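You operate a simulated robot arm through the tools that you are given. There is no shell and no other tool.

You are at the controls of a simulated robot arm. One attempt, no reset.

JOB
Undo the four bolts and move the yellow cover to the black pad.

Only the result counts: the job must be done as asked and must still hold three seconds after the hand-in. Knocking over, shifting, dropping, spilling or breaking anything else fails it. Lids that push on must go on centred and level and be pressed home; caps that screw on are set level and turned clockwise until they are tight.

ROBOT AND FRAMES
A 6-joint arm with a two-finger parallel gripper, fixed in place. Base frame: the origin is on the floor under the middle of its stand, x ahead of it, y to its left, z up; the work surface is at about z = 900. Readings come in mm, rad, newtons and seconds.
With the tool pointing down near the work surface it reaches from about 360 to 760 mm from the base axis. Its first joint turns from -1.152 to 1.152 rad. Payload 2.45 kg.
The tool frame sits at the grasp point between the pads (the TCP): z along the fingers, y along the line on which they close. The tips reach 24 mm beyond it. Largest opening 68 mm; finger width 17, thickness 10; the body of the gripper, 40 by 70 mm, starts 41 mm behind the TCP.
Orientation is that of the tool frame in the base frame, as [roll, pitch, yaw] about the fixed x, y, z axes, in that order (R = Rz(yaw) Ry(pitch) Rx(roll)). With the fingers straight down and closing along the base's y, the tool's x points along the base's -x, its y along +y and its z along -z.

CONTROLS
- The arm moves only by the tool servo_tool. Its argument "motion" is one flat list of numbers, 7 for each row, row after row: the shift along the tool's x, y, z in mm, then the turn, a rotation vector about the tool's x, y, z in degrees, then the closure, from 0 (fully open) to 1 (shut). In form: [tx, ty, tz, rx, ry, rz, jaw, tx, ty, tz, rx, ry, rz, jaw, ...]. A call has 1 to 20 rows; each row shifts and turns the commanded pose from where the row before left it, along the tool's axes as they then stand. Each row takes 0.2 s and may step no farther than 50 mm and 0.15 rad from the row before; otherwise, or with a gripper value out of range, the whole call is refused. Where a pose cannot be reached the arm comes as near as it can. A force on the tool above 50 N (or 10 N above the force at the start of the call, whichever is more), or a blocked arm, ends the call early, and 0.2 s more pass. Each finger travels about 108 mm/s and halts on what it meets, pressing with about 34 N; the grip force reading is that of the motor and also rises with nothing between the fingers. The clock runs only during rows and for 0.2 s after the last one: add rows that do not move to give the fingers time. It gives the time, the measured TCP pose, the force on the tool (base axes), the opening and the grip force at its end, in the units of the frame above (readings bear some noise), with the torque about the TCP (base axes, N m) and any sound that the robot's microphone picked up.
- Cameras (640 x 400 px; columns grow to the right, rows downward): "scene" is fixed at [165.5, 421.5, 1476.4]; the picture's right is [-0.71, -0.71, 0.00], its down [-0.25, 0.25, -0.94] and it looks along [0.66, -0.66, -0.35] (base axes); focal length 369 px, centre (320, 200). "wrist" rides on the gripper at [84, 11, -75] in the tool frame; the picture's right is [-0.13, 0.99, 0.00], its down [-0.60, -0.08, -0.79] and it looks along [-0.79, -0.10, 0.61] (tool axes); focal length 251 px, centre (320, 200). There is no depth. A picture from a camera that has moved, and an enlarged one, comes with that camera's place and axes in the base frame and with its lens. The place of the scene camera against the robot may be out by one fixed shift of up to 18 mm in any direction.
- grab_frame(camera): a new picture of that camera. The clock stands still meanwhile.
- enlarge(camera, box): a new picture of the part [left, top, right, bottom] of that camera's present view, enlarged. The clock stands still meanwhile.
- sign_off(): hands the job in; it is judged then, once.

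Nothing tells you positions but the pictures and the camera data. Unless the task says otherwise, let go and move clear before handing in.

The tools are called after ">>>" as a command line: name --argument value ..., lists and objects as JSON in quotes. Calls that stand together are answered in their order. servo_tool: Moves the arm, as the interface text tells. Its arguments: {"type":"object","properties":{"motion":{"type":"array"}},"required":["motion"]} The other tools are called the same way: grab_frame (camera) takes a picture; enlarge (camera, box) takes an enlarged picture of a part of a camera's view; sign_off () hands the job in.

At the start:

```text
clock: 0.0
ee_pos: [484.9, -102.1, 1348.6]
tcp_rot: [-3.138, 0.001, -3.141]
force: [0.6, 0.5, 0.1]
ft_torque: [-0.02, -0.01, 0.0]
finger_gap: 68.0
finger_force: 0.1
```

scene: 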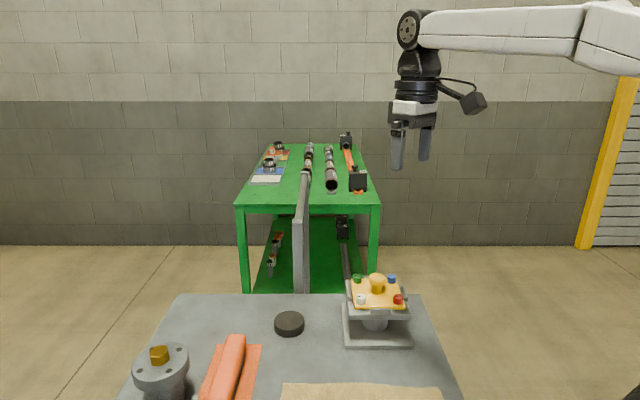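
wrist: 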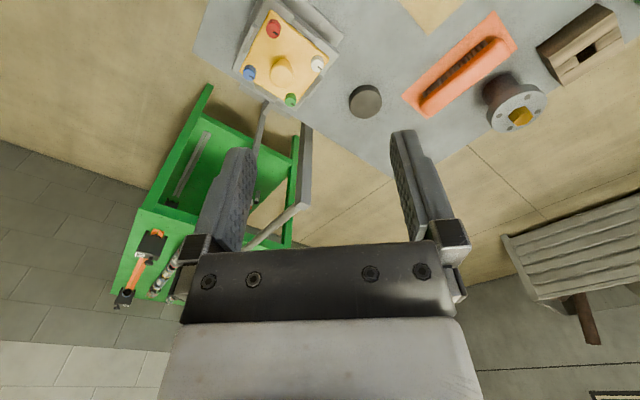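

I see a yellow cover with four coloured bolts (green, blue, white, red) and a knob on a grey stand, and a black round pad on the table nearby. I'll look at both more closely before moving.

>>> enlarge --camera "scene" --box '[330, 260, 430, 360]'

>>> enlarge --camera "wrist" --box '[200, 0, 400, 125]'

>>> enlarge --camera "scene" --box '[120, 280, 460, 400]'

```text
4.00 times, centred on (380, 310) of scene
camera zoom: at [165.5, 421.5, 1476.4], right [-0.71, -0.71, 0.0], down [-0.25, 0.25, -0.94], along [0.66, -0.66, -0.35], focal length 1476 px, centre (80, -240)
```

zoom: 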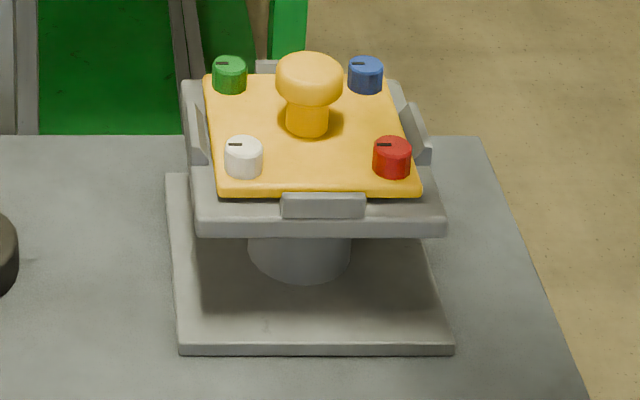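

```text
3.20 times, centred on (300, 62) of wrist
camera zoom: at [400.6, -91.4, 1424.0], right [0.13, 0.99, 0.0], down [0.6, -0.08, 0.79], along [0.79, -0.1, -0.61], focal length 805 px, centre (384, 640)
```

zoom: 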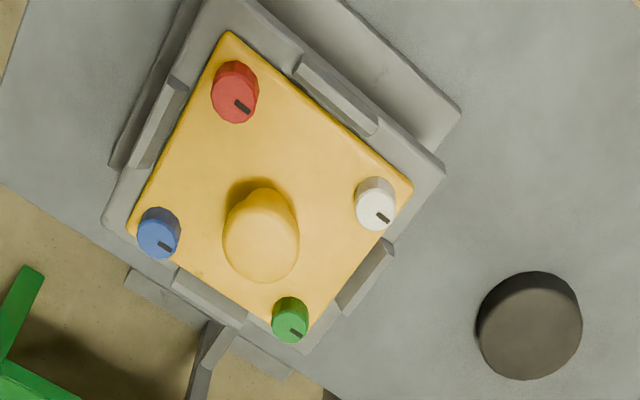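

```text
1.88 times, centred on (290, 340) of scene
camera zoom: at [165.5, 421.5, 1476.4], right [-0.71, -0.71, 0.0], down [-0.25, 0.25, -0.94], along [0.66, -0.66, -0.35], focal length 694 px, centre (376, -64)
```

zoom: 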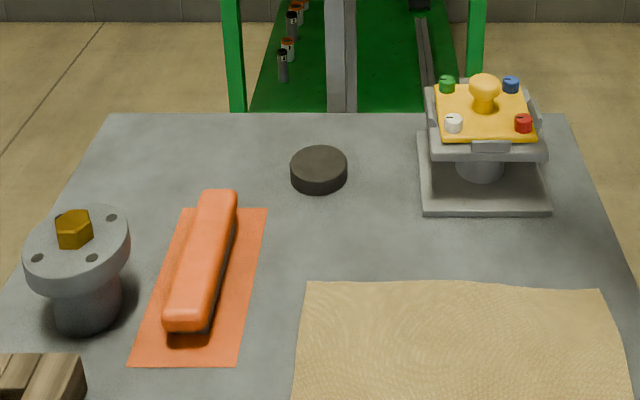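

The cover sits in a grey fixture roughly at (600, -150), with bolt heads at about z = 1000. I'll zoom further from both cameras to triangulate the bolts, the knob and the pad, and to see whether the cover is tilted.

>>> enlarge --camera "scene" --box '[344, 268, 408, 308]'

>>> enlarge --camera "wrist" --box '[232, 0, 312, 50]'

>>> enlarge --camera "wrist" --box '[232, 40, 312, 90]'

>>> enlarge --camera "wrist" --box '[260, 60, 340, 110]'

```text
10.00 times, centred on (376, 288) of scene
camera zoom: at [165.5, 421.5, 1476.4], right [-0.71, -0.71, 0.0], down [-0.25, 0.25, -0.94], along [0.66, -0.66, -0.35], focal length 3689 px, centre (-240, -680)
```

zoom: 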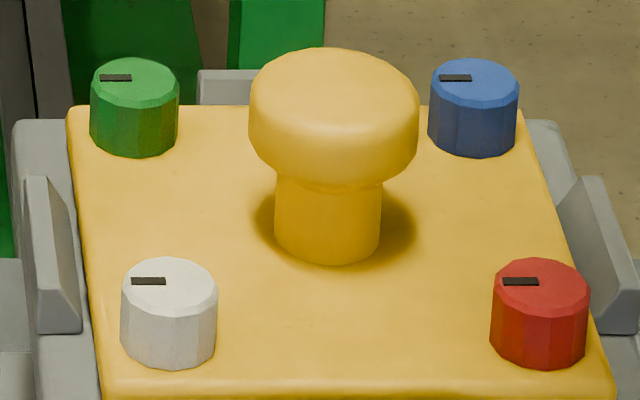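

```text
8.00 times, centred on (272, 25) of wrist
camera zoom: at [400.6, -91.4, 1424.0], right [0.13, 0.99, 0.0], down [0.6, -0.08, 0.79], along [0.79, -0.1, -0.61], focal length 2012 px, centre (704, 1600)
```

zoom: 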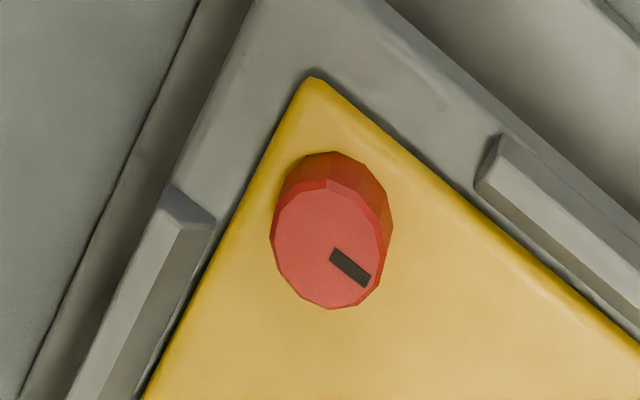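

```text
8.00 times, centred on (272, 65) of wrist
camera zoom: at [400.6, -91.4, 1424.0], right [0.13, 0.99, 0.0], down [0.6, -0.08, 0.79], along [0.79, -0.1, -0.61], focal length 2012 px, centre (704, 1280)
```

zoom: 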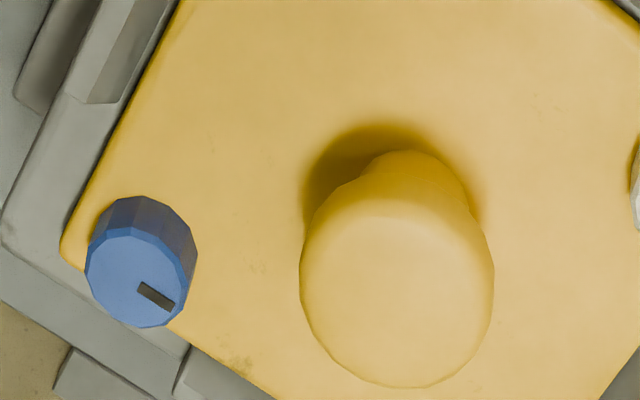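

```text
8.00 times, centred on (300, 85) of wrist
camera zoom: at [400.6, -91.4, 1424.0], right [0.13, 0.99, 0.0], down [0.6, -0.08, 0.79], along [0.79, -0.1, -0.61], focal length 2012 px, centre (480, 1120)
```

zoom: 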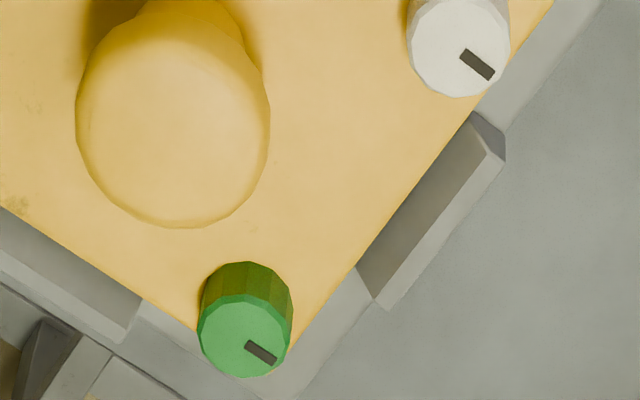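

The four bolts look like a level square of about 80 mm around (590, -178) at z ≈ 1000, turned 45° to the base. The scene camera may be offset, so I'll bring the wrist camera closer and triangulate from two spots with it alone.

>>> servo_tool --motion '[0, -6, 40, 0, 0, 0, 0, 0, -6, 40, 0, 0, 0, 0, 0, -6, 40, 0, 0, 0, 0, 0, -6, 40, 0, 0, 0, 0, 0, -6, 40, 0, 0, 0, 0, 0, 0, 0, 0, 0, 0, 0]'

>>> grab_frame --camera "wrist"

```text
clock: 1.4
ee_pos: [487.4, -130.0, 1149.1]
tcp_rot: [-3.141, 0.001, -3.141]
force: [-0.4, 0.7, -0.1]
ft_torque: [0.0, -0.01, -0.06]
finger_gap: 68.1
finger_force: 0.1
```

```text
taken
camera wrist: at [402.5, -120.5, 1224.1], right [0.13, 0.99, 0.0], down [0.6, -0.08, 0.79], along [0.79, -0.1, -0.61], focal length 251 px, centre (320, 200)
```

wrist: 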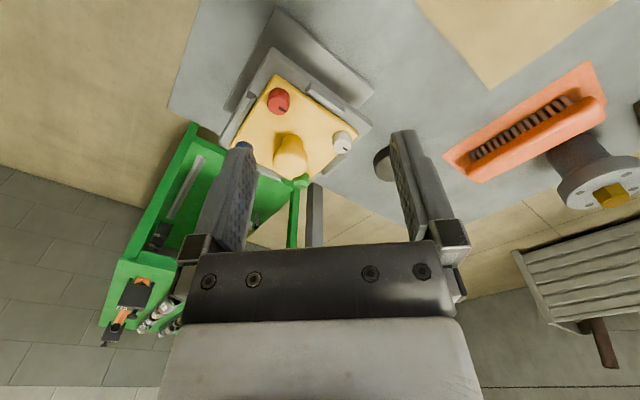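

The fingers hide blue and green from here. I'll slide forward and to the right so the whole cover shows between and above the fingers, then take a second view from a shifted spot.

>>> servo_tool --motion '[-35, -20, 0, 0, 0, 0, 0, -35, -20, 0, 0, 0, 0, 0, 0, 0, 0, 0, 0, 0, 0, 0, 0, 0, 0, 0, 0, 0]'

>>> grab_frame --camera "wrist"

>>> enlarge --camera "wrist" --box '[220, 20, 412, 140]'

```text
clock: 2.4
ee_pos: [555.5, -174.2, 1149.7]
tcp_rot: [-3.139, 0.002, -3.141]
force: [-0.1, -0.3, 0.6]
ft_torque: [0.0, -0.01, -0.01]
finger_gap: 68.1
finger_force: 0.0
```

```text
taken
camera wrist: at [472.0, -163.0, 1224.9], right [0.13, 0.99, 0.0], down [0.6, -0.08, 0.79], along [0.79, -0.1, -0.61], focal length 251 px, centre (320, 200)
```

wrist: 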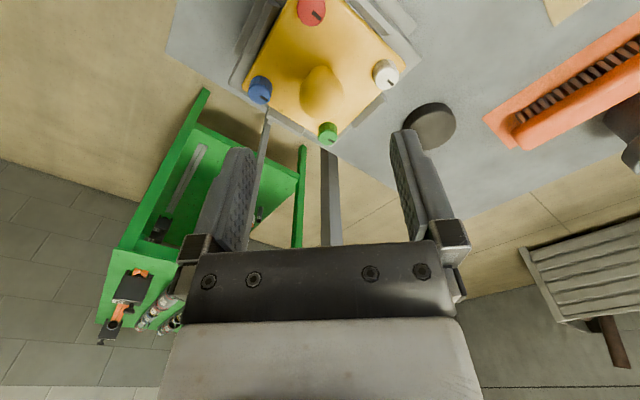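

```text
3.33 times, centred on (316, 80) of wrist
camera zoom: at [472.0, -163.0, 1224.9], right [0.13, 0.99, 0.0], down [0.6, -0.08, 0.79], along [0.79, -0.1, -0.61], focal length 838 px, centre (333, 600)
```

zoom: 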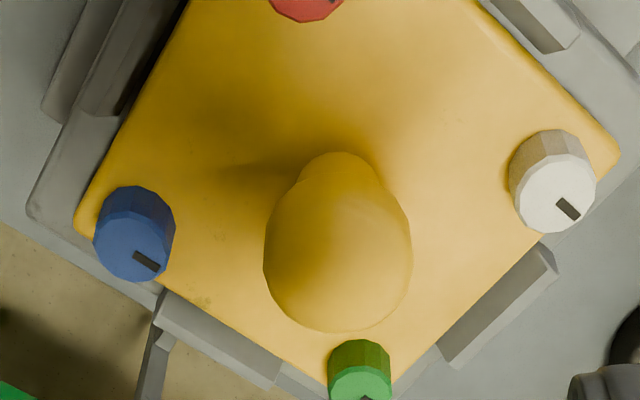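

Blue, white, red and green are all visible from here. I'll zoom in on each bolt head and on the knob to get accurate rays.

>>> enlarge --camera "wrist" --box '[280, 0, 344, 40]'

>>> enlarge --camera "wrist" --box '[356, 54, 420, 94]'

>>> enlarge --camera "wrist" --box '[230, 70, 294, 110]'

>>> enlarge --camera "wrist" --box '[296, 110, 360, 150]'

>>> enlarge --camera "wrist" --box '[380, 90, 476, 150]'

```text
10.00 times, centred on (312, 20) of wrist
camera zoom: at [472.0, -163.0, 1224.9], right [0.13, 0.99, 0.0], down [0.6, -0.08, 0.79], along [0.79, -0.1, -0.61], focal length 2514 px, centre (400, 2000)
```

zoom: 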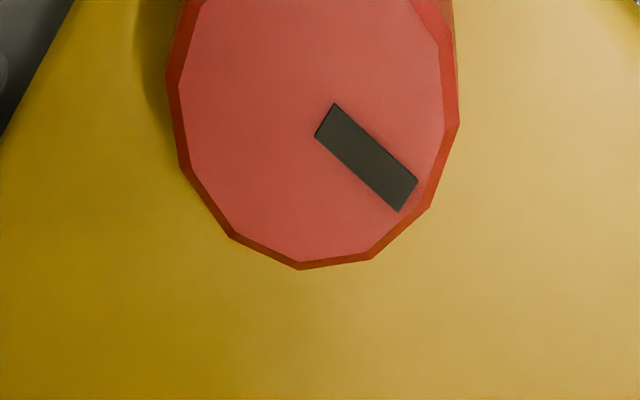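

```text
10.00 times, centred on (388, 74) of wrist
camera zoom: at [472.0, -163.0, 1224.9], right [0.13, 0.99, 0.0], down [0.6, -0.08, 0.79], along [0.79, -0.1, -0.61], focal length 2514 px, centre (-360, 1460)
```

zoom: 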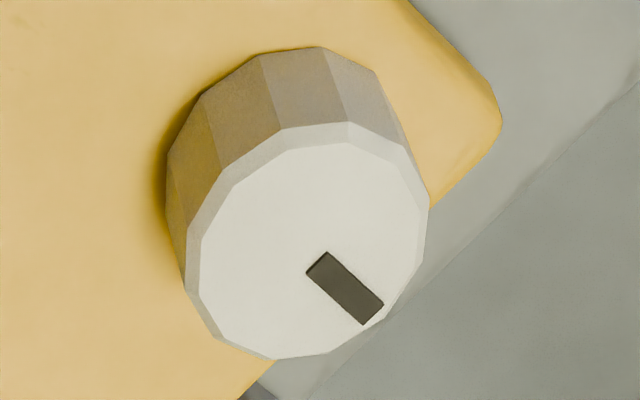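

```text
10.00 times, centred on (262, 90) of wrist
camera zoom: at [472.0, -163.0, 1224.9], right [0.13, 0.99, 0.0], down [0.6, -0.08, 0.79], along [0.79, -0.1, -0.61], focal length 2514 px, centre (900, 1300)
```

zoom: 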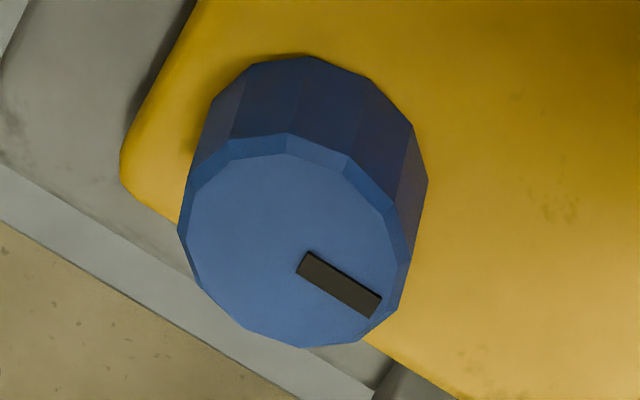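

```text
10.00 times, centred on (328, 130) of wrist
camera zoom: at [472.0, -163.0, 1224.9], right [0.13, 0.99, 0.0], down [0.6, -0.08, 0.79], along [0.79, -0.1, -0.61], focal length 2514 px, centre (240, 900)
```

zoom: 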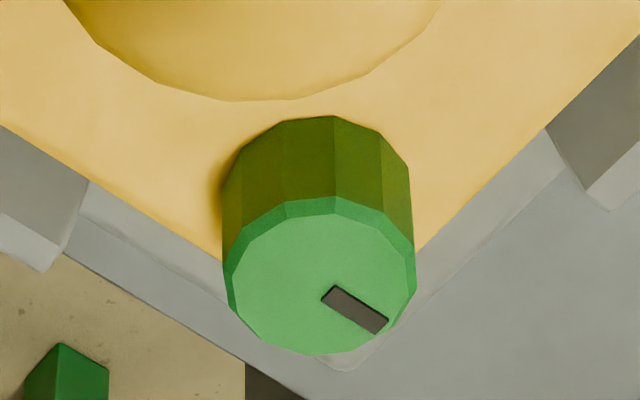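

```text
6.67 times, centred on (428, 120) of wrist
camera zoom: at [472.0, -163.0, 1224.9], right [0.13, 0.99, 0.0], down [0.6, -0.08, 0.79], along [0.79, -0.1, -0.61], focal length 1676 px, centre (-400, 733)
```

zoom: 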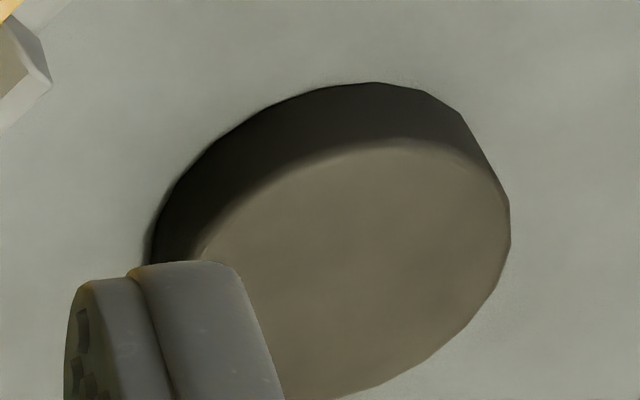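

Combining the two views puts the bolt square's centre near (586, -175), with the head tops near z ≈ 1013 and the heads about 21 mm across. Next I want to check the tab height, a grey bar in the background and the pad.

>>> enlarge --camera "scene" --box '[336, 285, 416, 335]'

>>> enlarge --camera "scene" --box '[220, 130, 420, 300]'

>>> enlarge --camera "scene" --box '[257, 303, 321, 343]'

```text
8.00 times, centred on (376, 310) of scene
camera zoom: at [165.5, 421.5, 1476.4], right [-0.71, -0.71, 0.0], down [-0.25, 0.25, -0.94], along [0.66, -0.66, -0.35], focal length 2952 px, centre (-128, -680)
```

zoom: 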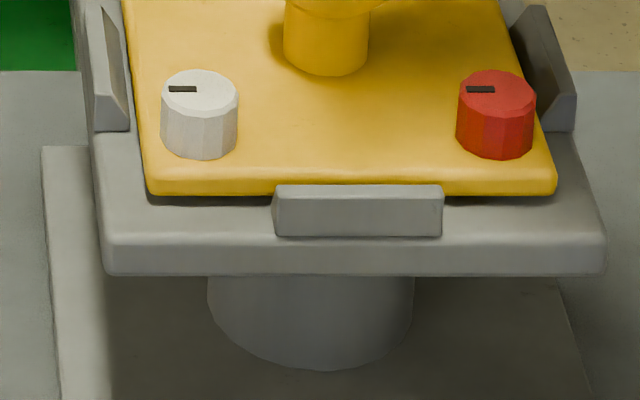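

```text
2.35 times, centred on (320, 215) of scene
camera zoom: at [165.5, 421.5, 1476.4], right [-0.71, -0.71, 0.0], down [-0.25, 0.25, -0.94], along [0.66, -0.66, -0.35], focal length 868 px, centre (320, 165)
```

zoom: 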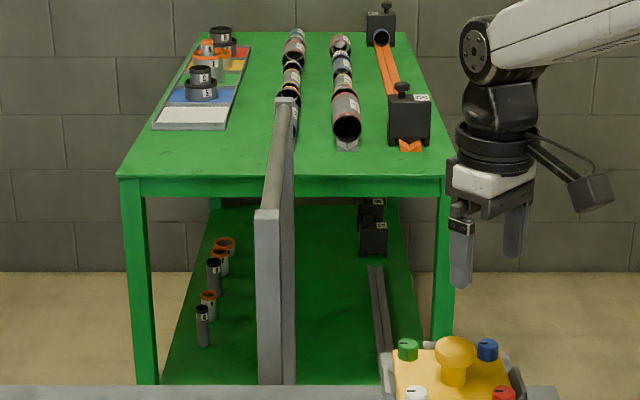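

```text
10.00 times, centred on (289, 323) of scene
camera zoom: at [165.5, 421.5, 1476.4], right [-0.71, -0.71, 0.0], down [-0.25, 0.25, -0.94], along [0.66, -0.66, -0.35], focal length 3689 px, centre (630, -1030)
```

zoom: 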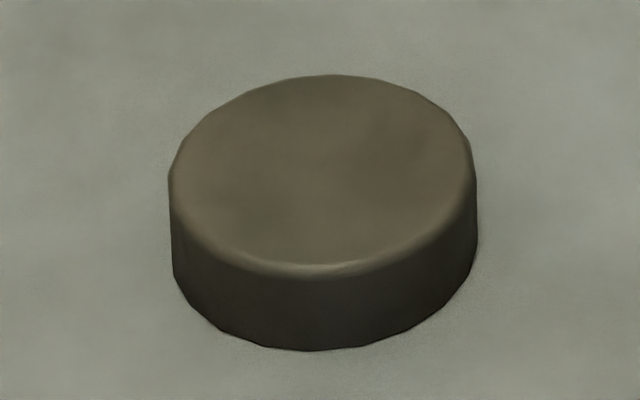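

Tab tops sit about 6 mm above the plate and the bolt heads about 14 mm above it, so gripping only the top 8 mm of a head stays clear of the tabs. Next I'll move sideways for a wide-baseline view that also shows the pad unobstructed.

>>> servo_tool --motion '[-5, 37, 0, 0, 0, 0, 0, -5, 37, 0, 0, 0, 0, 0, -5, 36, 0, 0, 0, 0, 0, 0, 0, 0, 0, 0, 0, 0, 0, 0, 0, 0, 0, 0, 0]'

>>> grab_frame --camera "wrist"

>>> enlarge --camera "wrist" --box '[120, 20, 280, 120]'

>>> enlarge --camera "wrist" --box '[310, 90, 406, 150]'

```text
clock: 3.6
ee_pos: [569.4, -63.2, 1151.0]
tcp_rot: [-3.139, 0.002, 3.141]
force: [0.7, -1.2, -0.1]
ft_torque: [-0.02, 0.01, 0.0]
finger_gap: 67.8
finger_force: 0.1
```

```text
taken
camera wrist: at [485.4, -52.3, 1224.8], right [0.13, 0.99, 0.0], down [0.6, -0.08, 0.79], along [0.79, -0.1, -0.61], focal length 251 px, centre (320, 200)
```

wrist: 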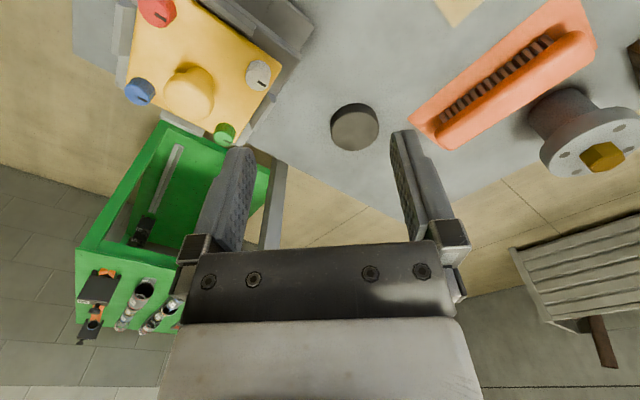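

```text
4.00 times, centred on (200, 70) of wrist
camera zoom: at [485.4, -52.3, 1224.8], right [0.13, 0.99, 0.0], down [0.6, -0.08, 0.79], along [0.79, -0.1, -0.61], focal length 1006 px, centre (800, 720)
```

zoom: 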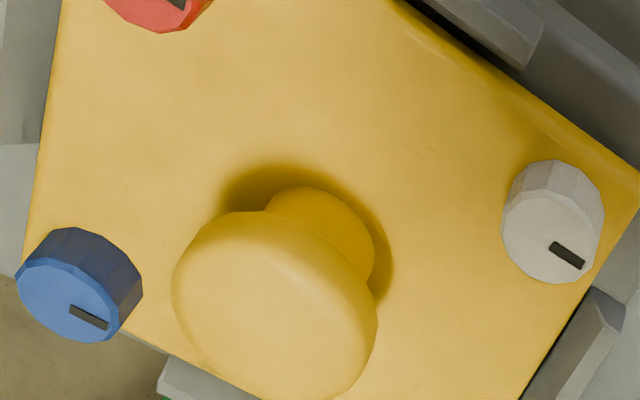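

```text
6.67 times, centred on (358, 120) of wrist
camera zoom: at [485.4, -52.3, 1224.8], right [0.13, 0.99, 0.0], down [0.6, -0.08, 0.79], along [0.79, -0.1, -0.61], focal length 1676 px, centre (67, 733)
```

zoom: 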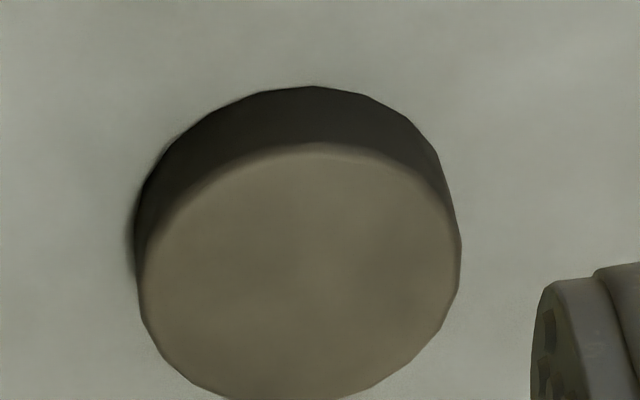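

The pad shows clearly here at roughly (705, -38). I'll zoom in on the bolts and the full pad from this view.

>>> enlarge --camera "wrist" --box '[226, 54, 290, 94]'

>>> enlarge --camera "wrist" --box '[108, 70, 172, 110]'

>>> enlarge --camera "wrist" --box '[192, 115, 256, 155]'

>>> enlarge --camera "wrist" --box '[306, 95, 402, 155]'

>>> enlarge --camera "wrist" --box '[150, 60, 230, 130]'

```text
10.00 times, centred on (258, 74) of wrist
camera zoom: at [485.4, -52.3, 1224.8], right [0.13, 0.99, 0.0], down [0.6, -0.08, 0.79], along [0.79, -0.1, -0.61], focal length 2514 px, centre (940, 1460)
```

zoom: 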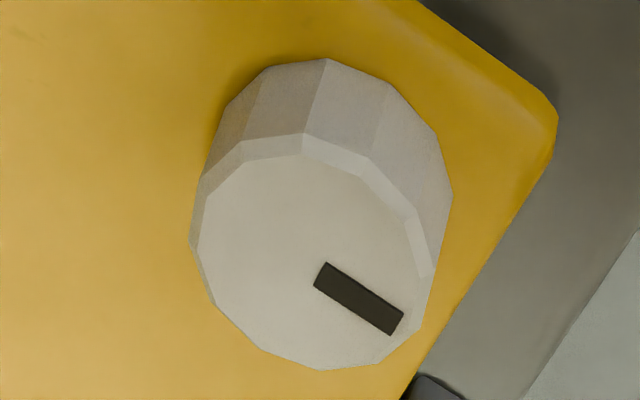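

```text
10.00 times, centred on (140, 90) of wrist
camera zoom: at [485.4, -52.3, 1224.8], right [0.13, 0.99, 0.0], down [0.6, -0.08, 0.79], along [0.79, -0.1, -0.61], focal length 2514 px, centre (2120, 1300)
```

zoom: 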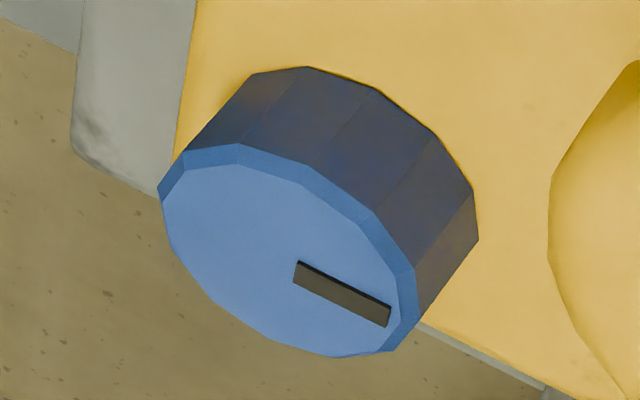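

```text
10.00 times, centred on (224, 135) of wrist
camera zoom: at [485.4, -52.3, 1224.8], right [0.13, 0.99, 0.0], down [0.6, -0.08, 0.79], along [0.79, -0.1, -0.61], focal length 2514 px, centre (1280, 850)
```

zoom: 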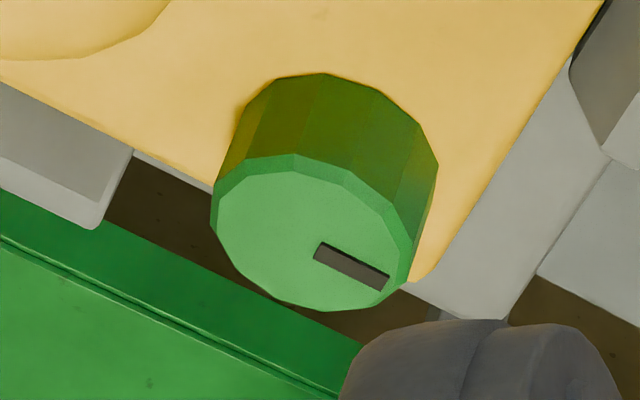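

```text
6.67 times, centred on (354, 125) of wrist
camera zoom: at [485.4, -52.3, 1224.8], right [0.13, 0.99, 0.0], down [0.6, -0.08, 0.79], along [0.79, -0.1, -0.61], focal length 1676 px, centre (93, 700)
```

zoom: 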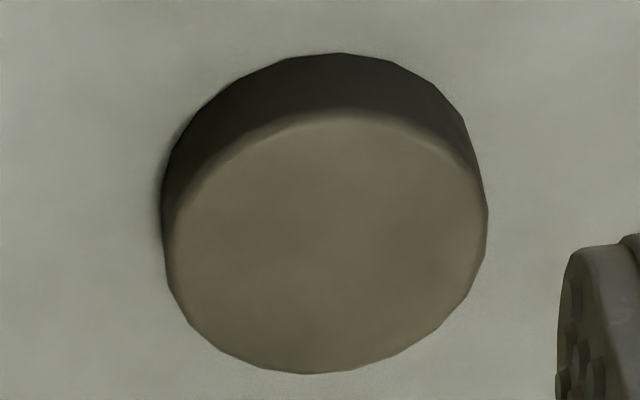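

```text
5.71 times, centred on (190, 95) of wrist
camera zoom: at [485.4, -52.3, 1224.8], right [0.13, 0.99, 0.0], down [0.6, -0.08, 0.79], along [0.79, -0.1, -0.61], focal length 1437 px, centre (1063, 800)
```

zoom: 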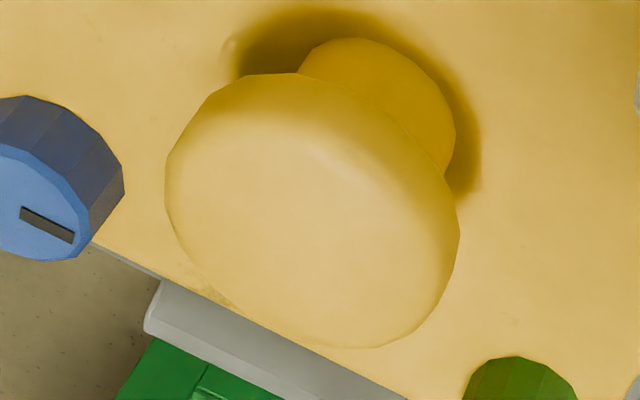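

The triangulation now agrees well: white (586, -118), green (642, -175), blue (586, -231), red (530, -175), all level with head tops at z ≈ 1012.6. The pad is about 70 mm across, near (718, -30), top z ≈ 922. I'll go above the white bolt first with a partly closed gripper and check alignment.

>>> servo_tool --motion '[-7.6, -28.1, 0, 0, 0, 0, 0.3, -7.6, -28.1, 0, 0, 0, 0, 0.41, 0, 0, 40, 0, 0, 0, 0.41, 0, 0, 40, 0, 0, 0, 0.41, 0, 0, 22, 0, 0, 0, 0.41, 0, 0, 0, 0, 0, 0, 0.41, 0, 0, 0, 0, 0, 0, 0.41]'

>>> grab_frame --camera "wrist"

>>> enlarge --camera "wrist" --box '[240, 90, 400, 190]'

>>> enlarge --camera "scene" --box '[310, 220, 438, 300]'

```text
clock: 5.2
ee_pos: [585.3, -119.3, 1049.8]
tcp_rot: [-3.139, 0.002, 3.14]
force: [-1.1, 0.0, -0.3]
ft_torque: [-0.02, -0.01, -0.01]
finger_gap: 39.9
finger_force: 0.1
```

```text
taken
camera wrist: at [501.1, -108.4, 1123.9], right [0.13, 0.99, 0.0], down [0.6, -0.08, 0.79], along [0.79, -0.1, -0.61], focal length 251 px, centre (320, 200)
```

wrist: 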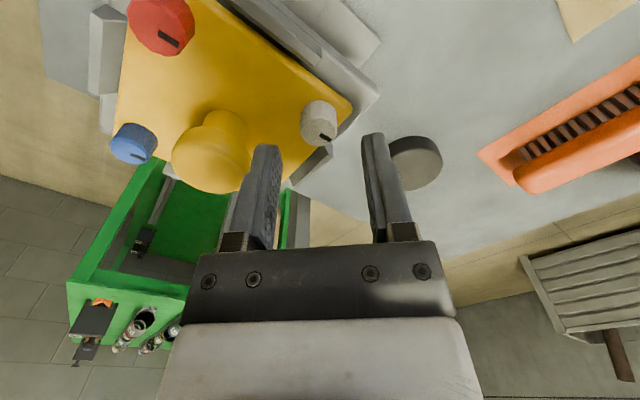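

```text
4.00 times, centred on (320, 140) of wrist
camera zoom: at [501.1, -108.4, 1123.9], right [0.13, 0.99, 0.0], down [0.6, -0.08, 0.79], along [0.79, -0.1, -0.61], focal length 1006 px, centre (320, 440)
```

zoom: 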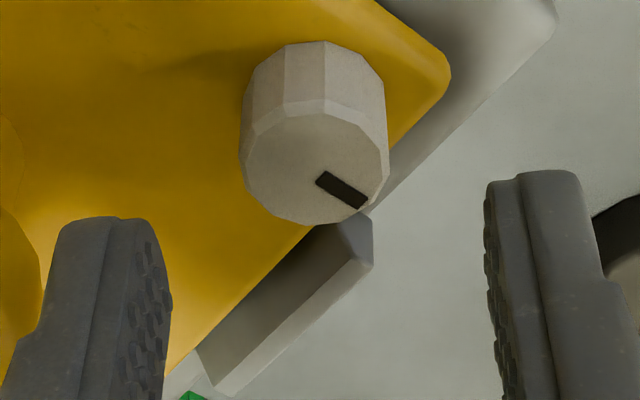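

```text
5.00 times, centred on (374, 260) of scene
camera zoom: at [165.5, 421.5, 1476.4], right [-0.71, -0.71, 0.0], down [-0.25, 0.25, -0.94], along [0.66, -0.66, -0.35], focal length 1845 px, centre (50, -100)
```

zoom: 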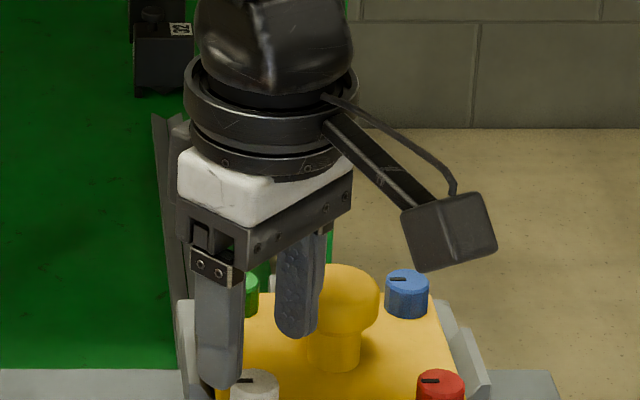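

The white head is centred between the fingers to within 1 mm, with its top about 35 mm below the TCP. I'll lower 20 mm so the tips overlap the head by about 9 mm, then close.

>>> servo_tool --motion '[0.4, -0.5, 10, 0, 0, 0, 0.41, 0, 0, 10, 0, 0, 0, 0.41, 0, 0, 0, 0, 0, 0, 0.41, 0, 0, 0, 0, 0, 0, 1, 0, 0, 0, 0, 0, 0, 1, 0, 0, 0, 0, 0, 0, 1]'

>>> enlarge --camera "wrist" --box '[240, 90, 400, 190]'

>>> enlarge --camera "scene" --box '[310, 240, 438, 320]'

```text
clock: 6.6
ee_pos: [585.2, -120.2, 1027.8]
tcp_rot: [-3.139, 0.003, 3.141]
force: [0.5, -4.0, -0.1]
ft_torque: [-0.08, -0.12, -0.04]
finger_gap: 19.6
finger_force: 33.8
```

```text
4.00 times, centred on (320, 140) of wrist
camera zoom: at [501.2, -109.3, 1103.0], right [0.13, 0.99, 0.0], down [0.6, -0.08, 0.79], along [0.79, -0.1, -0.61], focal length 1006 px, centre (320, 440)
```

zoom: 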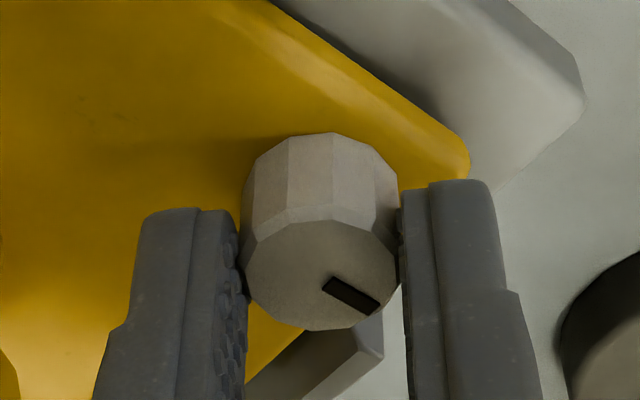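

```text
5.00 times, centred on (374, 280) of scene
camera zoom: at [165.6, 421.3, 1476.4], right [-0.71, -0.71, 0.0], down [-0.25, 0.25, -0.94], along [0.66, -0.66, -0.35], focal length 1845 px, centre (50, -200)
```

zoom: 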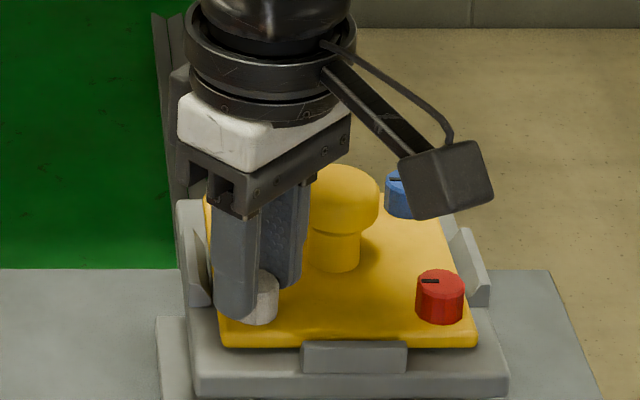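

The gripper holds the white head at a 19.6 mm gap with a 34 N grip. I'll turn it counter-clockwise (negative about tool z) by a modest amount first and watch torque and sound.

>>> servo_tool --motion '[0, 0, 0, 0, 0, -8, 1, 0, 0, 0, 0, 0, -8, 1, 0, 0, 0, 0, 0, -8, 1, 0, 0, 0, 0, 0, -8, 1, 0, 0, 0, 0, 0, -8, 1, 0, 0, 0, 0, 0, 0, 1]'

>>> enlarge --camera "wrist" --box '[240, 90, 400, 190]'

```text
clock: 8.0
ee_pos: [586.4, -121.7, 1029.4]
tcp_rot: [-3.136, 0.001, -2.44]
force: [-1.2, -20.7, 7.9]
ft_torque: [-0.44, 0.06, -0.05]
finger_gap: 19.6
finger_force: 34.7
```

```text
4.00 times, centred on (320, 140) of wrist
camera zoom: at [513.9, -166.5, 1103.3], right [-0.54, 0.84, 0.0], down [0.51, 0.33, 0.79], along [0.67, 0.43, -0.61], focal length 1006 px, centre (320, 440)
```

zoom: 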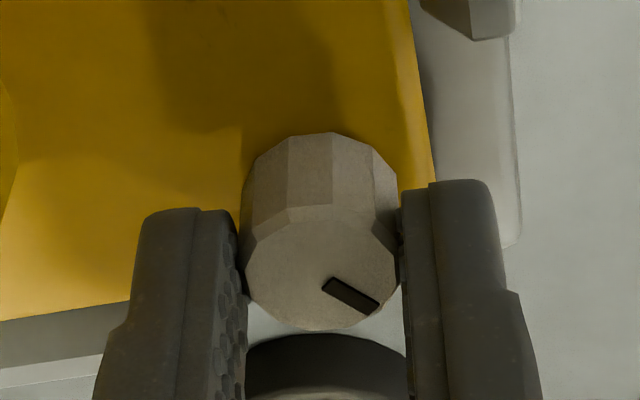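

The bolt turned 40° with the gripper, but a side force of about 20 N built up, so the grip is slightly off the bolt's axis. I'll nudge the tool by 1 mm toward -y and see how the force changes.

>>> servo_tool --motion '[0.65, -0.76, 0, 0, 0, 0, 1, 0, 0, 0, 0, 0, 0, 1]'

```text
clock: 8.6
ee_pos: [586.1, -120.6, 1029.5]
tcp_rot: [-3.138, 0.002, -2.443]
force: [3.1, -14.9, 11.1]
ft_torque: [-0.27, -0.11, -0.04]
finger_gap: 19.8
finger_force: 33.8
```

Moving 1 mm cut the side force by about 6 N, and there is also an 11 N upward push because the bolt rises as it unscrews. I'll relieve both before turning further.

>>> servo_tool --motion '[0.98, -1.79, -1.5, 0, 0, 0, 1, 0, 0, 0, 0, 0, 0, 1]'

```text
clock: 9.2
ee_pos: [586.6, -121.3, 1029.5]
tcp_rot: [3.141, 0.002, -2.443]
force: [4.8, 2.8, 1.6]
ft_torque: [0.35, -0.33, 0.02]
finger_gap: 19.6
finger_force: 34.9
```

The forces are back near zero. I'll check the pictures to confirm the cover and fixture have not shifted and to see how the bolt sits.

>>> enlarge --camera "wrist" --box '[240, 90, 400, 190]'

>>> enlarge --camera "scene" --box '[310, 240, 438, 320]'

>>> grab_frame --camera "wrist"

```text
4.00 times, centred on (320, 140) of wrist
camera zoom: at [514.3, -166.8, 1103.5], right [-0.54, 0.84, 0.0], down [0.51, 0.33, 0.79], along [0.67, 0.43, -0.61], focal length 1006 px, centre (320, 440)
```

zoom: 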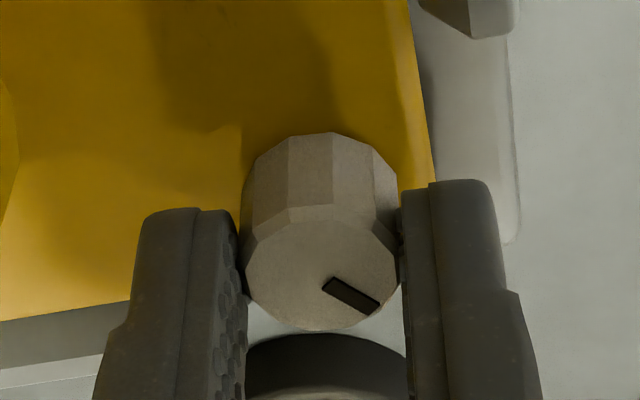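

```text
5.00 times, centred on (374, 280) of scene
camera zoom: at [165.6, 421.6, 1476.4], right [-0.71, -0.71, 0.0], down [-0.25, 0.25, -0.94], along [0.66, -0.66, -0.35], focal length 1845 px, centre (50, -200)
```

zoom: 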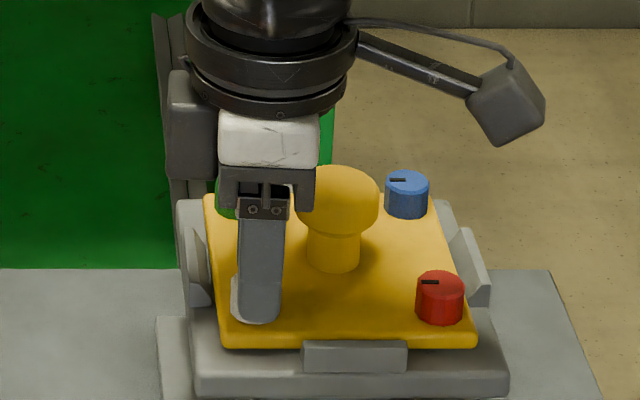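

```text
taken
camera wrist: at [514.3, -166.8, 1103.5], right [-0.54, 0.84, 0.0], down [0.51, 0.33, 0.79], along [0.67, 0.43, -0.61], focal length 251 px, centre (320, 200)
```

wrist: 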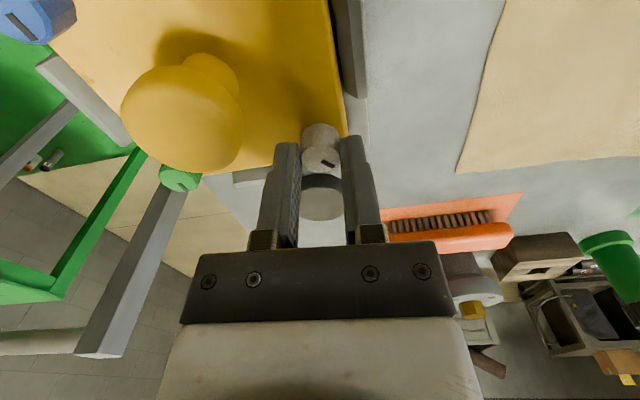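

The plate and fixture haven't moved. I'll continue counter-clockwise another 40° with a small feed-forward for the grip offset and the bolt's rise.

>>> servo_tool --motion '[0, -0.38, -0.3, 0, 0, -8, 1, 0, -0.38, -0.3, 0, 0, -8, 1, 0, -0.38, -0.3, 0, 0, -8, 1, 0, -0.38, -0.3, 0, 0, -8, 1, 0, -0.38, -0.3, 0, 0, -8, 1, 0, 0, 0, 0, 0, 0, 1]'

```text
clock: 10.6
ee_pos: [586.7, -121.8, 1030.6]
tcp_rot: [3.141, 0.0, -1.743]
force: [-5.4, 24.8, 1.0]
ft_torque: [0.79, 0.07, 0.01]
finger_gap: 19.6
finger_force: 34.0
```

Now the side force reversed to +25 N, so the feed-forward was wrong: the tool is really turning about the bolt axis, near (586.8, -120.6) in commanded terms. I'll go back to that point and look at the residual force.

>>> servo_tool --motion '[-2.1, 1.3, 0, 0, 0, 0, 1, 0, 0, 0, 0, 0, 0, 1]'

>>> enlarge --camera "wrist" --box '[240, 90, 400, 190]'

```text
clock: 11.2
ee_pos: [587.4, -122.4, 1031.3]
tcp_rot: [-3.137, -0.001, -1.746]
force: [0.3, 9.5, -0.6]
ft_torque: [0.77, -0.12, 0.03]
finger_gap: 19.8
finger_force: 34.2
```

```text
4.00 times, centred on (320, 140) of wrist
camera zoom: at [560.8, -203.3, 1105.6], right [-0.95, 0.3, 0.0], down [0.18, 0.58, 0.79], along [0.24, 0.76, -0.61], focal length 1006 px, centre (320, 440)
```

zoom: 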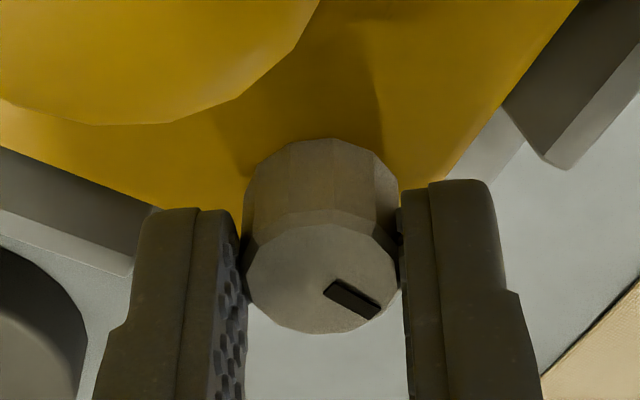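

The side force is down to 9 N. I'll relieve the last millimetre and keep turning, with no lateral feed-forward this time.

>>> servo_tool --motion '[-1, 0.1, 0, 0, 0, 0, 1, 0, 0, -0.2, 0, 0, -8, 1, 0, 0, -0.2, 0, 0, -8, 1, 0, 0, -0.2, 0, 0, -8, 1, 0, 0, 0, 0, 0, 0, 1]'

```text
clock: 12.4
ee_pos: [587.4, -122.5, 1031.6]
tcp_rot: [-3.138, -0.006, -1.324]
force: [9.8, -13.9, -0.6]
ft_torque: [-0.29, -0.2, 0.01]
finger_gap: 19.7
finger_force: 33.9
```

The bolt axis is consistently near (587.5, -121) in commanded terms. I'll shift there and continue turning, now at about 104° total.

>>> servo_tool --motion '[1.6, -0.3, 0, 0, 0, 0, 1, 0, 0, -0.2, 0, 0, -8, 1, 0, 0, -0.2, 0, 0, -8, 1, 0, 0, -0.2, 0, 0, -8, 1, 0, 0, -0.2, 0, 0, -8, 1, 0, 0, -0.2, 0, 0, -8, 1, 0, 0, 0, 0, 0, 0, 1]'

>>> grab_frame --camera "wrist"

>>> enlarge --camera "scene" --box '[310, 240, 438, 320]'

```text
clock: 14.0
ee_pos: [588.0, -121.0, 1032.9]
tcp_rot: [-3.139, -0.004, -0.627]
force: [8.0, -2.2, 4.5]
ft_torque: [0.2, 0.07, -0.02]
finger_gap: 19.6
finger_force: 34.2
```

```text
taken
camera wrist: at [649.4, -179.6, 1107.0], right [-0.69, -0.73, 0.0], down [-0.45, 0.42, 0.79], along [-0.58, 0.54, -0.61], focal length 251 px, centre (320, 200)
```

wrist: 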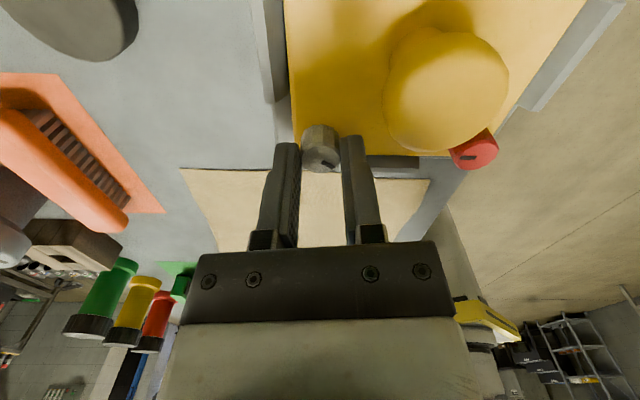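

```text
5.00 times, centred on (374, 280) of scene
camera zoom: at [165.6, 421.5, 1476.4], right [-0.71, -0.71, 0.0], down [-0.25, 0.25, -0.94], along [0.66, -0.66, -0.35], focal length 1845 px, centre (50, -200)
```

zoom: 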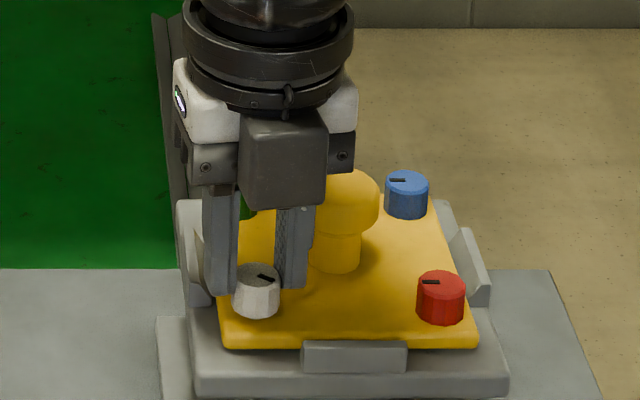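

The white bolt has clearly turned 144° and risen, and the cover is still. I'll continue counter-clockwise another 72°.

>>> servo_tool --motion '[0.85, -0.35, -0.5, 0, 0, 0, 1, 0, 0, -0.25, 0, 0, -8, 1, 0, 0, -0.25, 0, 0, -8, 1, 0, 0, -0.25, 0, 0, -8, 1, 0, 0, -0.25, 0, 0, -8, 1, 0, 0, -0.25, 0, 0, -8, 1, 0, 0, 0, 0, 0, 0, 1]'

```text
clock: 14.9
ee_pos: [587.4, -119.7, 1032.2]
tcp_rot: [3.106, -0.007, -0.332]
force: [-1.7, -15.4, 0.6]
ft_torque: [-0.06, 0.08, 0.03]
finger_gap: 19.7
finger_force: 34.5
out of reach, approached as far as the arm can: row 3, 4
stopped in row 4: the force on the tool passed its limit at 78 N (the readings are from after the stop); the commanded pose is now the measured one
```

The wrist joint hit its limit near yaw -0.33, and the force spiked briefly. I'll release the bolt, lift clear and inspect it.

>>> servo_tool --motion '[0, 0, 0, 0, 0, 0, 0.41, 0, 0, 0, 0, 0, 0, 0.41, 0, 0, -15, 0, 0, 0, 0.41, 0, 0, -25, 0, 0, 0, 0.41, 0, 0, 0, 0, 0, 0, 0.41]'

>>> grab_frame --camera "wrist"

>>> enlarge --camera "scene" --box '[336, 260, 416, 310]'

```text
clock: 16.1
ee_pos: [588.7, -115.0, 1072.6]
tcp_rot: [3.107, -0.006, -0.331]
force: [-1.1, 0.3, -0.3]
ft_torque: [-0.01, 0.02, -0.04]
finger_gap: 39.9
finger_force: 0.0
```

```text
taken
camera wrist: at [665.2, -150.8, 1148.5], right [-0.44, -0.9, 0.03], down [-0.54, 0.3, 0.79], along [-0.71, 0.33, -0.62], focal length 251 px, centre (320, 200)
```

wrist: 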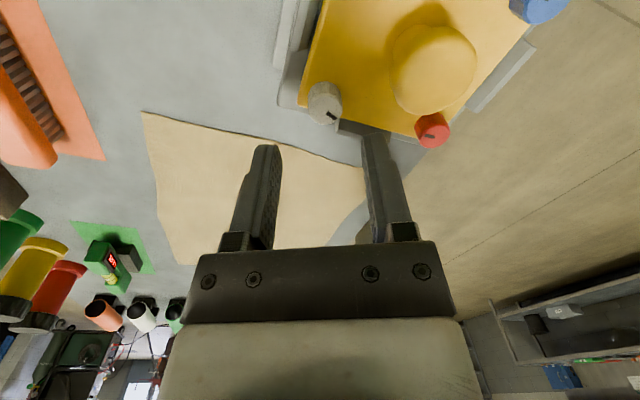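

```text
8.00 times, centred on (376, 285) of scene
camera zoom: at [165.5, 421.5, 1476.4], right [-0.71, -0.71, 0.0], down [-0.25, 0.25, -0.94], along [0.66, -0.66, -0.35], focal length 2952 px, centre (-128, -480)
```

zoom: 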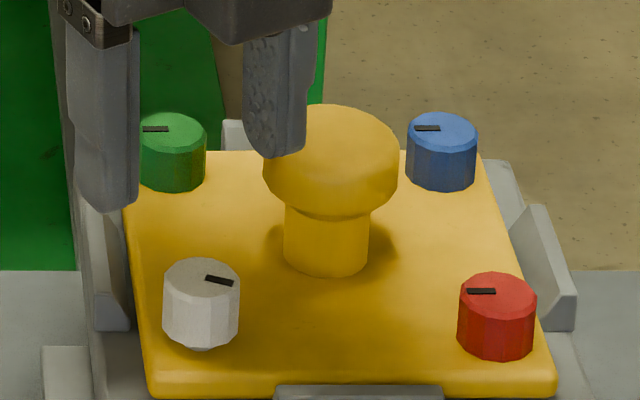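

The white bolt rose about 5 mm and turned about 155°, and its stud is just visible. I'll level the tool and rotate back clockwise in free air to regain turning range.

>>> servo_tool --motion '[0, 0, 0, 1.98, -0.34, 0, 0.41, 0, 0, 0, 0, 0, 8.5, 0.41, 0, 0, 0, 0, 0, 8.5, 0.41, 0, 0, 0, 0, 0, 8.5, 0.41, 0, 0, 0, 0, 0, 8.5, 0.41, 0, 0, 0, 0, 0, 8.5, 0.41, 0, 0, 0, 0, 0, 8.5, 0.41, 0, 0, 0, 0, 0, 8.5, 0.41, 0, 0, 0, 0, 0, 8.5, 0.41, 0, 0, 0, 0, 0, 8.5, 0.41, 0, 0, 0, 0, 0, 8.5, 0.41, 0, 0, 0, 0, 0, 8.5, 0.41, 0, 0, 0, 0, 0, 8.5, 0.41, 0, 0, 0, 0, 0, 8.5, 0.41, 0, 0, 0, 0, 0, 8.5, 0.41, 0, 0, 0, 0, 0, 8.5, 0.41, 0, 0, 0, 0, 0, 8.5, 0.41, 0, 0, 0, 0, 0, 8.5, 0.41, 0, 0, 0, 0, 0, 8.5, 0.41]'

>>> servo_tool --motion '[0, 0, 0, 0, 0, 8.5, 0.41, 0, 0, 0, 0, 0, 8.5, 0.41, 0, 0, 0, 0, 0, 8.5, 0.41, 0, 0, 0, 0, 0, 8.5, 0.41, 0, 0, 0, 0, 0, 8.5, 0.41, 0, 0, 0, 0, 0, 8.5, 0.41, 0, 0, 0, 0, 0, 8.5, 0.41, 0, 0, 0, 0, 0, 8.5, 0.41, 0, 0, 0, 0, 0, 8.5, 0.41, 0, 0, 0, 0, 0, 8.5, 0.41, 0, 0, 0, 0, 0, 8.5, 0.41, 0, 0, 0, 0, 0, 8.5, 0.41, 0, 0, 0, 0, 0, 8.5, 0.41, 0, 0, 0, 0, 0, 8.5, 0.41, 0, 0, 0, 0, 0, 0, 0.41]'

```text
clock: 20.1
ee_pos: [591.9, -104.2, 1072.6]
tcp_rot: [-3.141, -0.002, -3.004]
force: [-0.3, 0.1, 0.7]
ft_torque: [0.04, -0.01, -0.02]
finger_gap: 40.0
finger_force: 0.0
out of reach, approached as far as the arm can: row 1
```

```text
clock: 23.3
ee_pos: [590.2, -103.7, 1071.9]
tcp_rot: [-3.142, 0.001, 1.205]
force: [-0.3, -0.4, 0.2]
ft_torque: [0.0, 0.0, 0.0]
finger_gap: 39.9
finger_force: 0.0
```

The wrist can go back at least 270°, so I have a long counter-clockwise stroke now. I'll re-find the white bolt from this pose.

>>> grab_frame --camera "wrist"

>>> enlarge --camera "wrist" --box '[240, 60, 400, 160]'

```text
taken
camera wrist: at [631.1, -30.9, 1146.4], right [0.88, -0.48, 0.0], down [-0.29, -0.54, 0.79], along [-0.38, -0.7, -0.61], focal length 251 px, centre (320, 200)
```

wrist: 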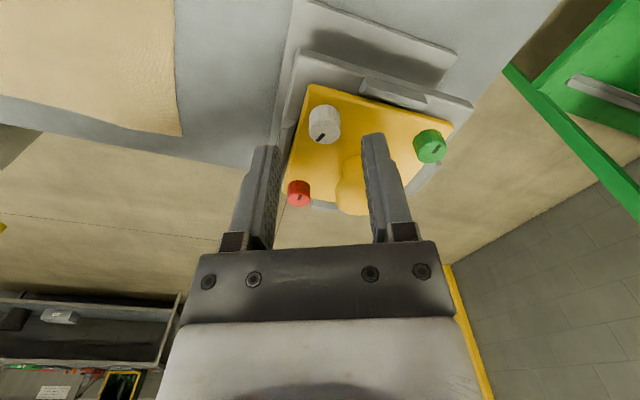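

```text
4.00 times, centred on (320, 110) of wrist
camera zoom: at [631.1, -30.9, 1146.4], right [0.88, -0.48, 0.0], down [-0.29, -0.54, 0.79], along [-0.38, -0.7, -0.61], focal length 1006 px, centre (320, 560)
```

zoom: 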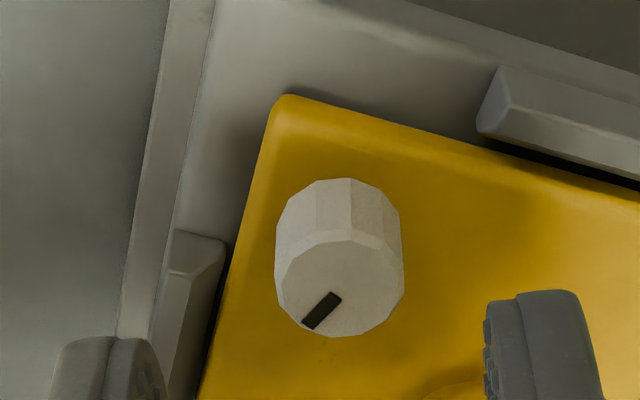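

The white head is about 15 mm off the tool axis from here. I'll re-centre, come down to just above it and check again.

>>> servo_tool --motion '[-14.9, 1.2, 0, 0, 0, 0, 0.41, 0, 0, 20, 0, 0, 0, 0.41, 0, 0, 0, 0, 0, 0, 0.41, 0, 0, 0, 0, 0, 0, 0.41]'

>>> enlarge --camera "wrist" --box '[240, 80, 400, 180]'

```text
clock: 24.3
ee_pos: [585.9, -118.6, 1051.5]
tcp_rot: [-3.141, -0.001, 1.206]
force: [0.6, 0.0, -0.2]
ft_torque: [0.0, 0.01, 0.02]
finger_gap: 39.9
finger_force: 0.1
```

```text
4.00 times, centred on (320, 130) of wrist
camera zoom: at [626.8, -44.5, 1126.3], right [0.88, -0.47, 0.0], down [-0.29, -0.54, 0.79], along [-0.38, -0.7, -0.61], focal length 1006 px, centre (320, 480)
```

zoom: 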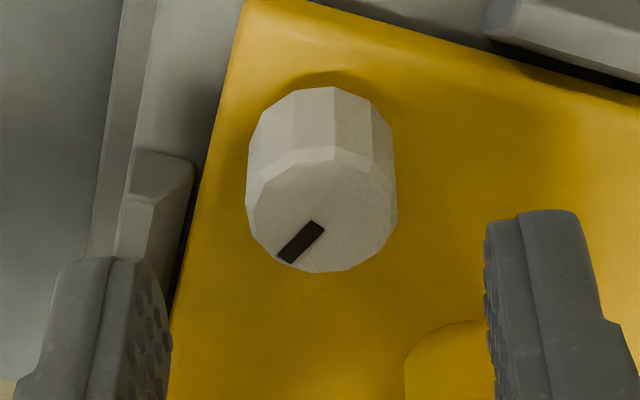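

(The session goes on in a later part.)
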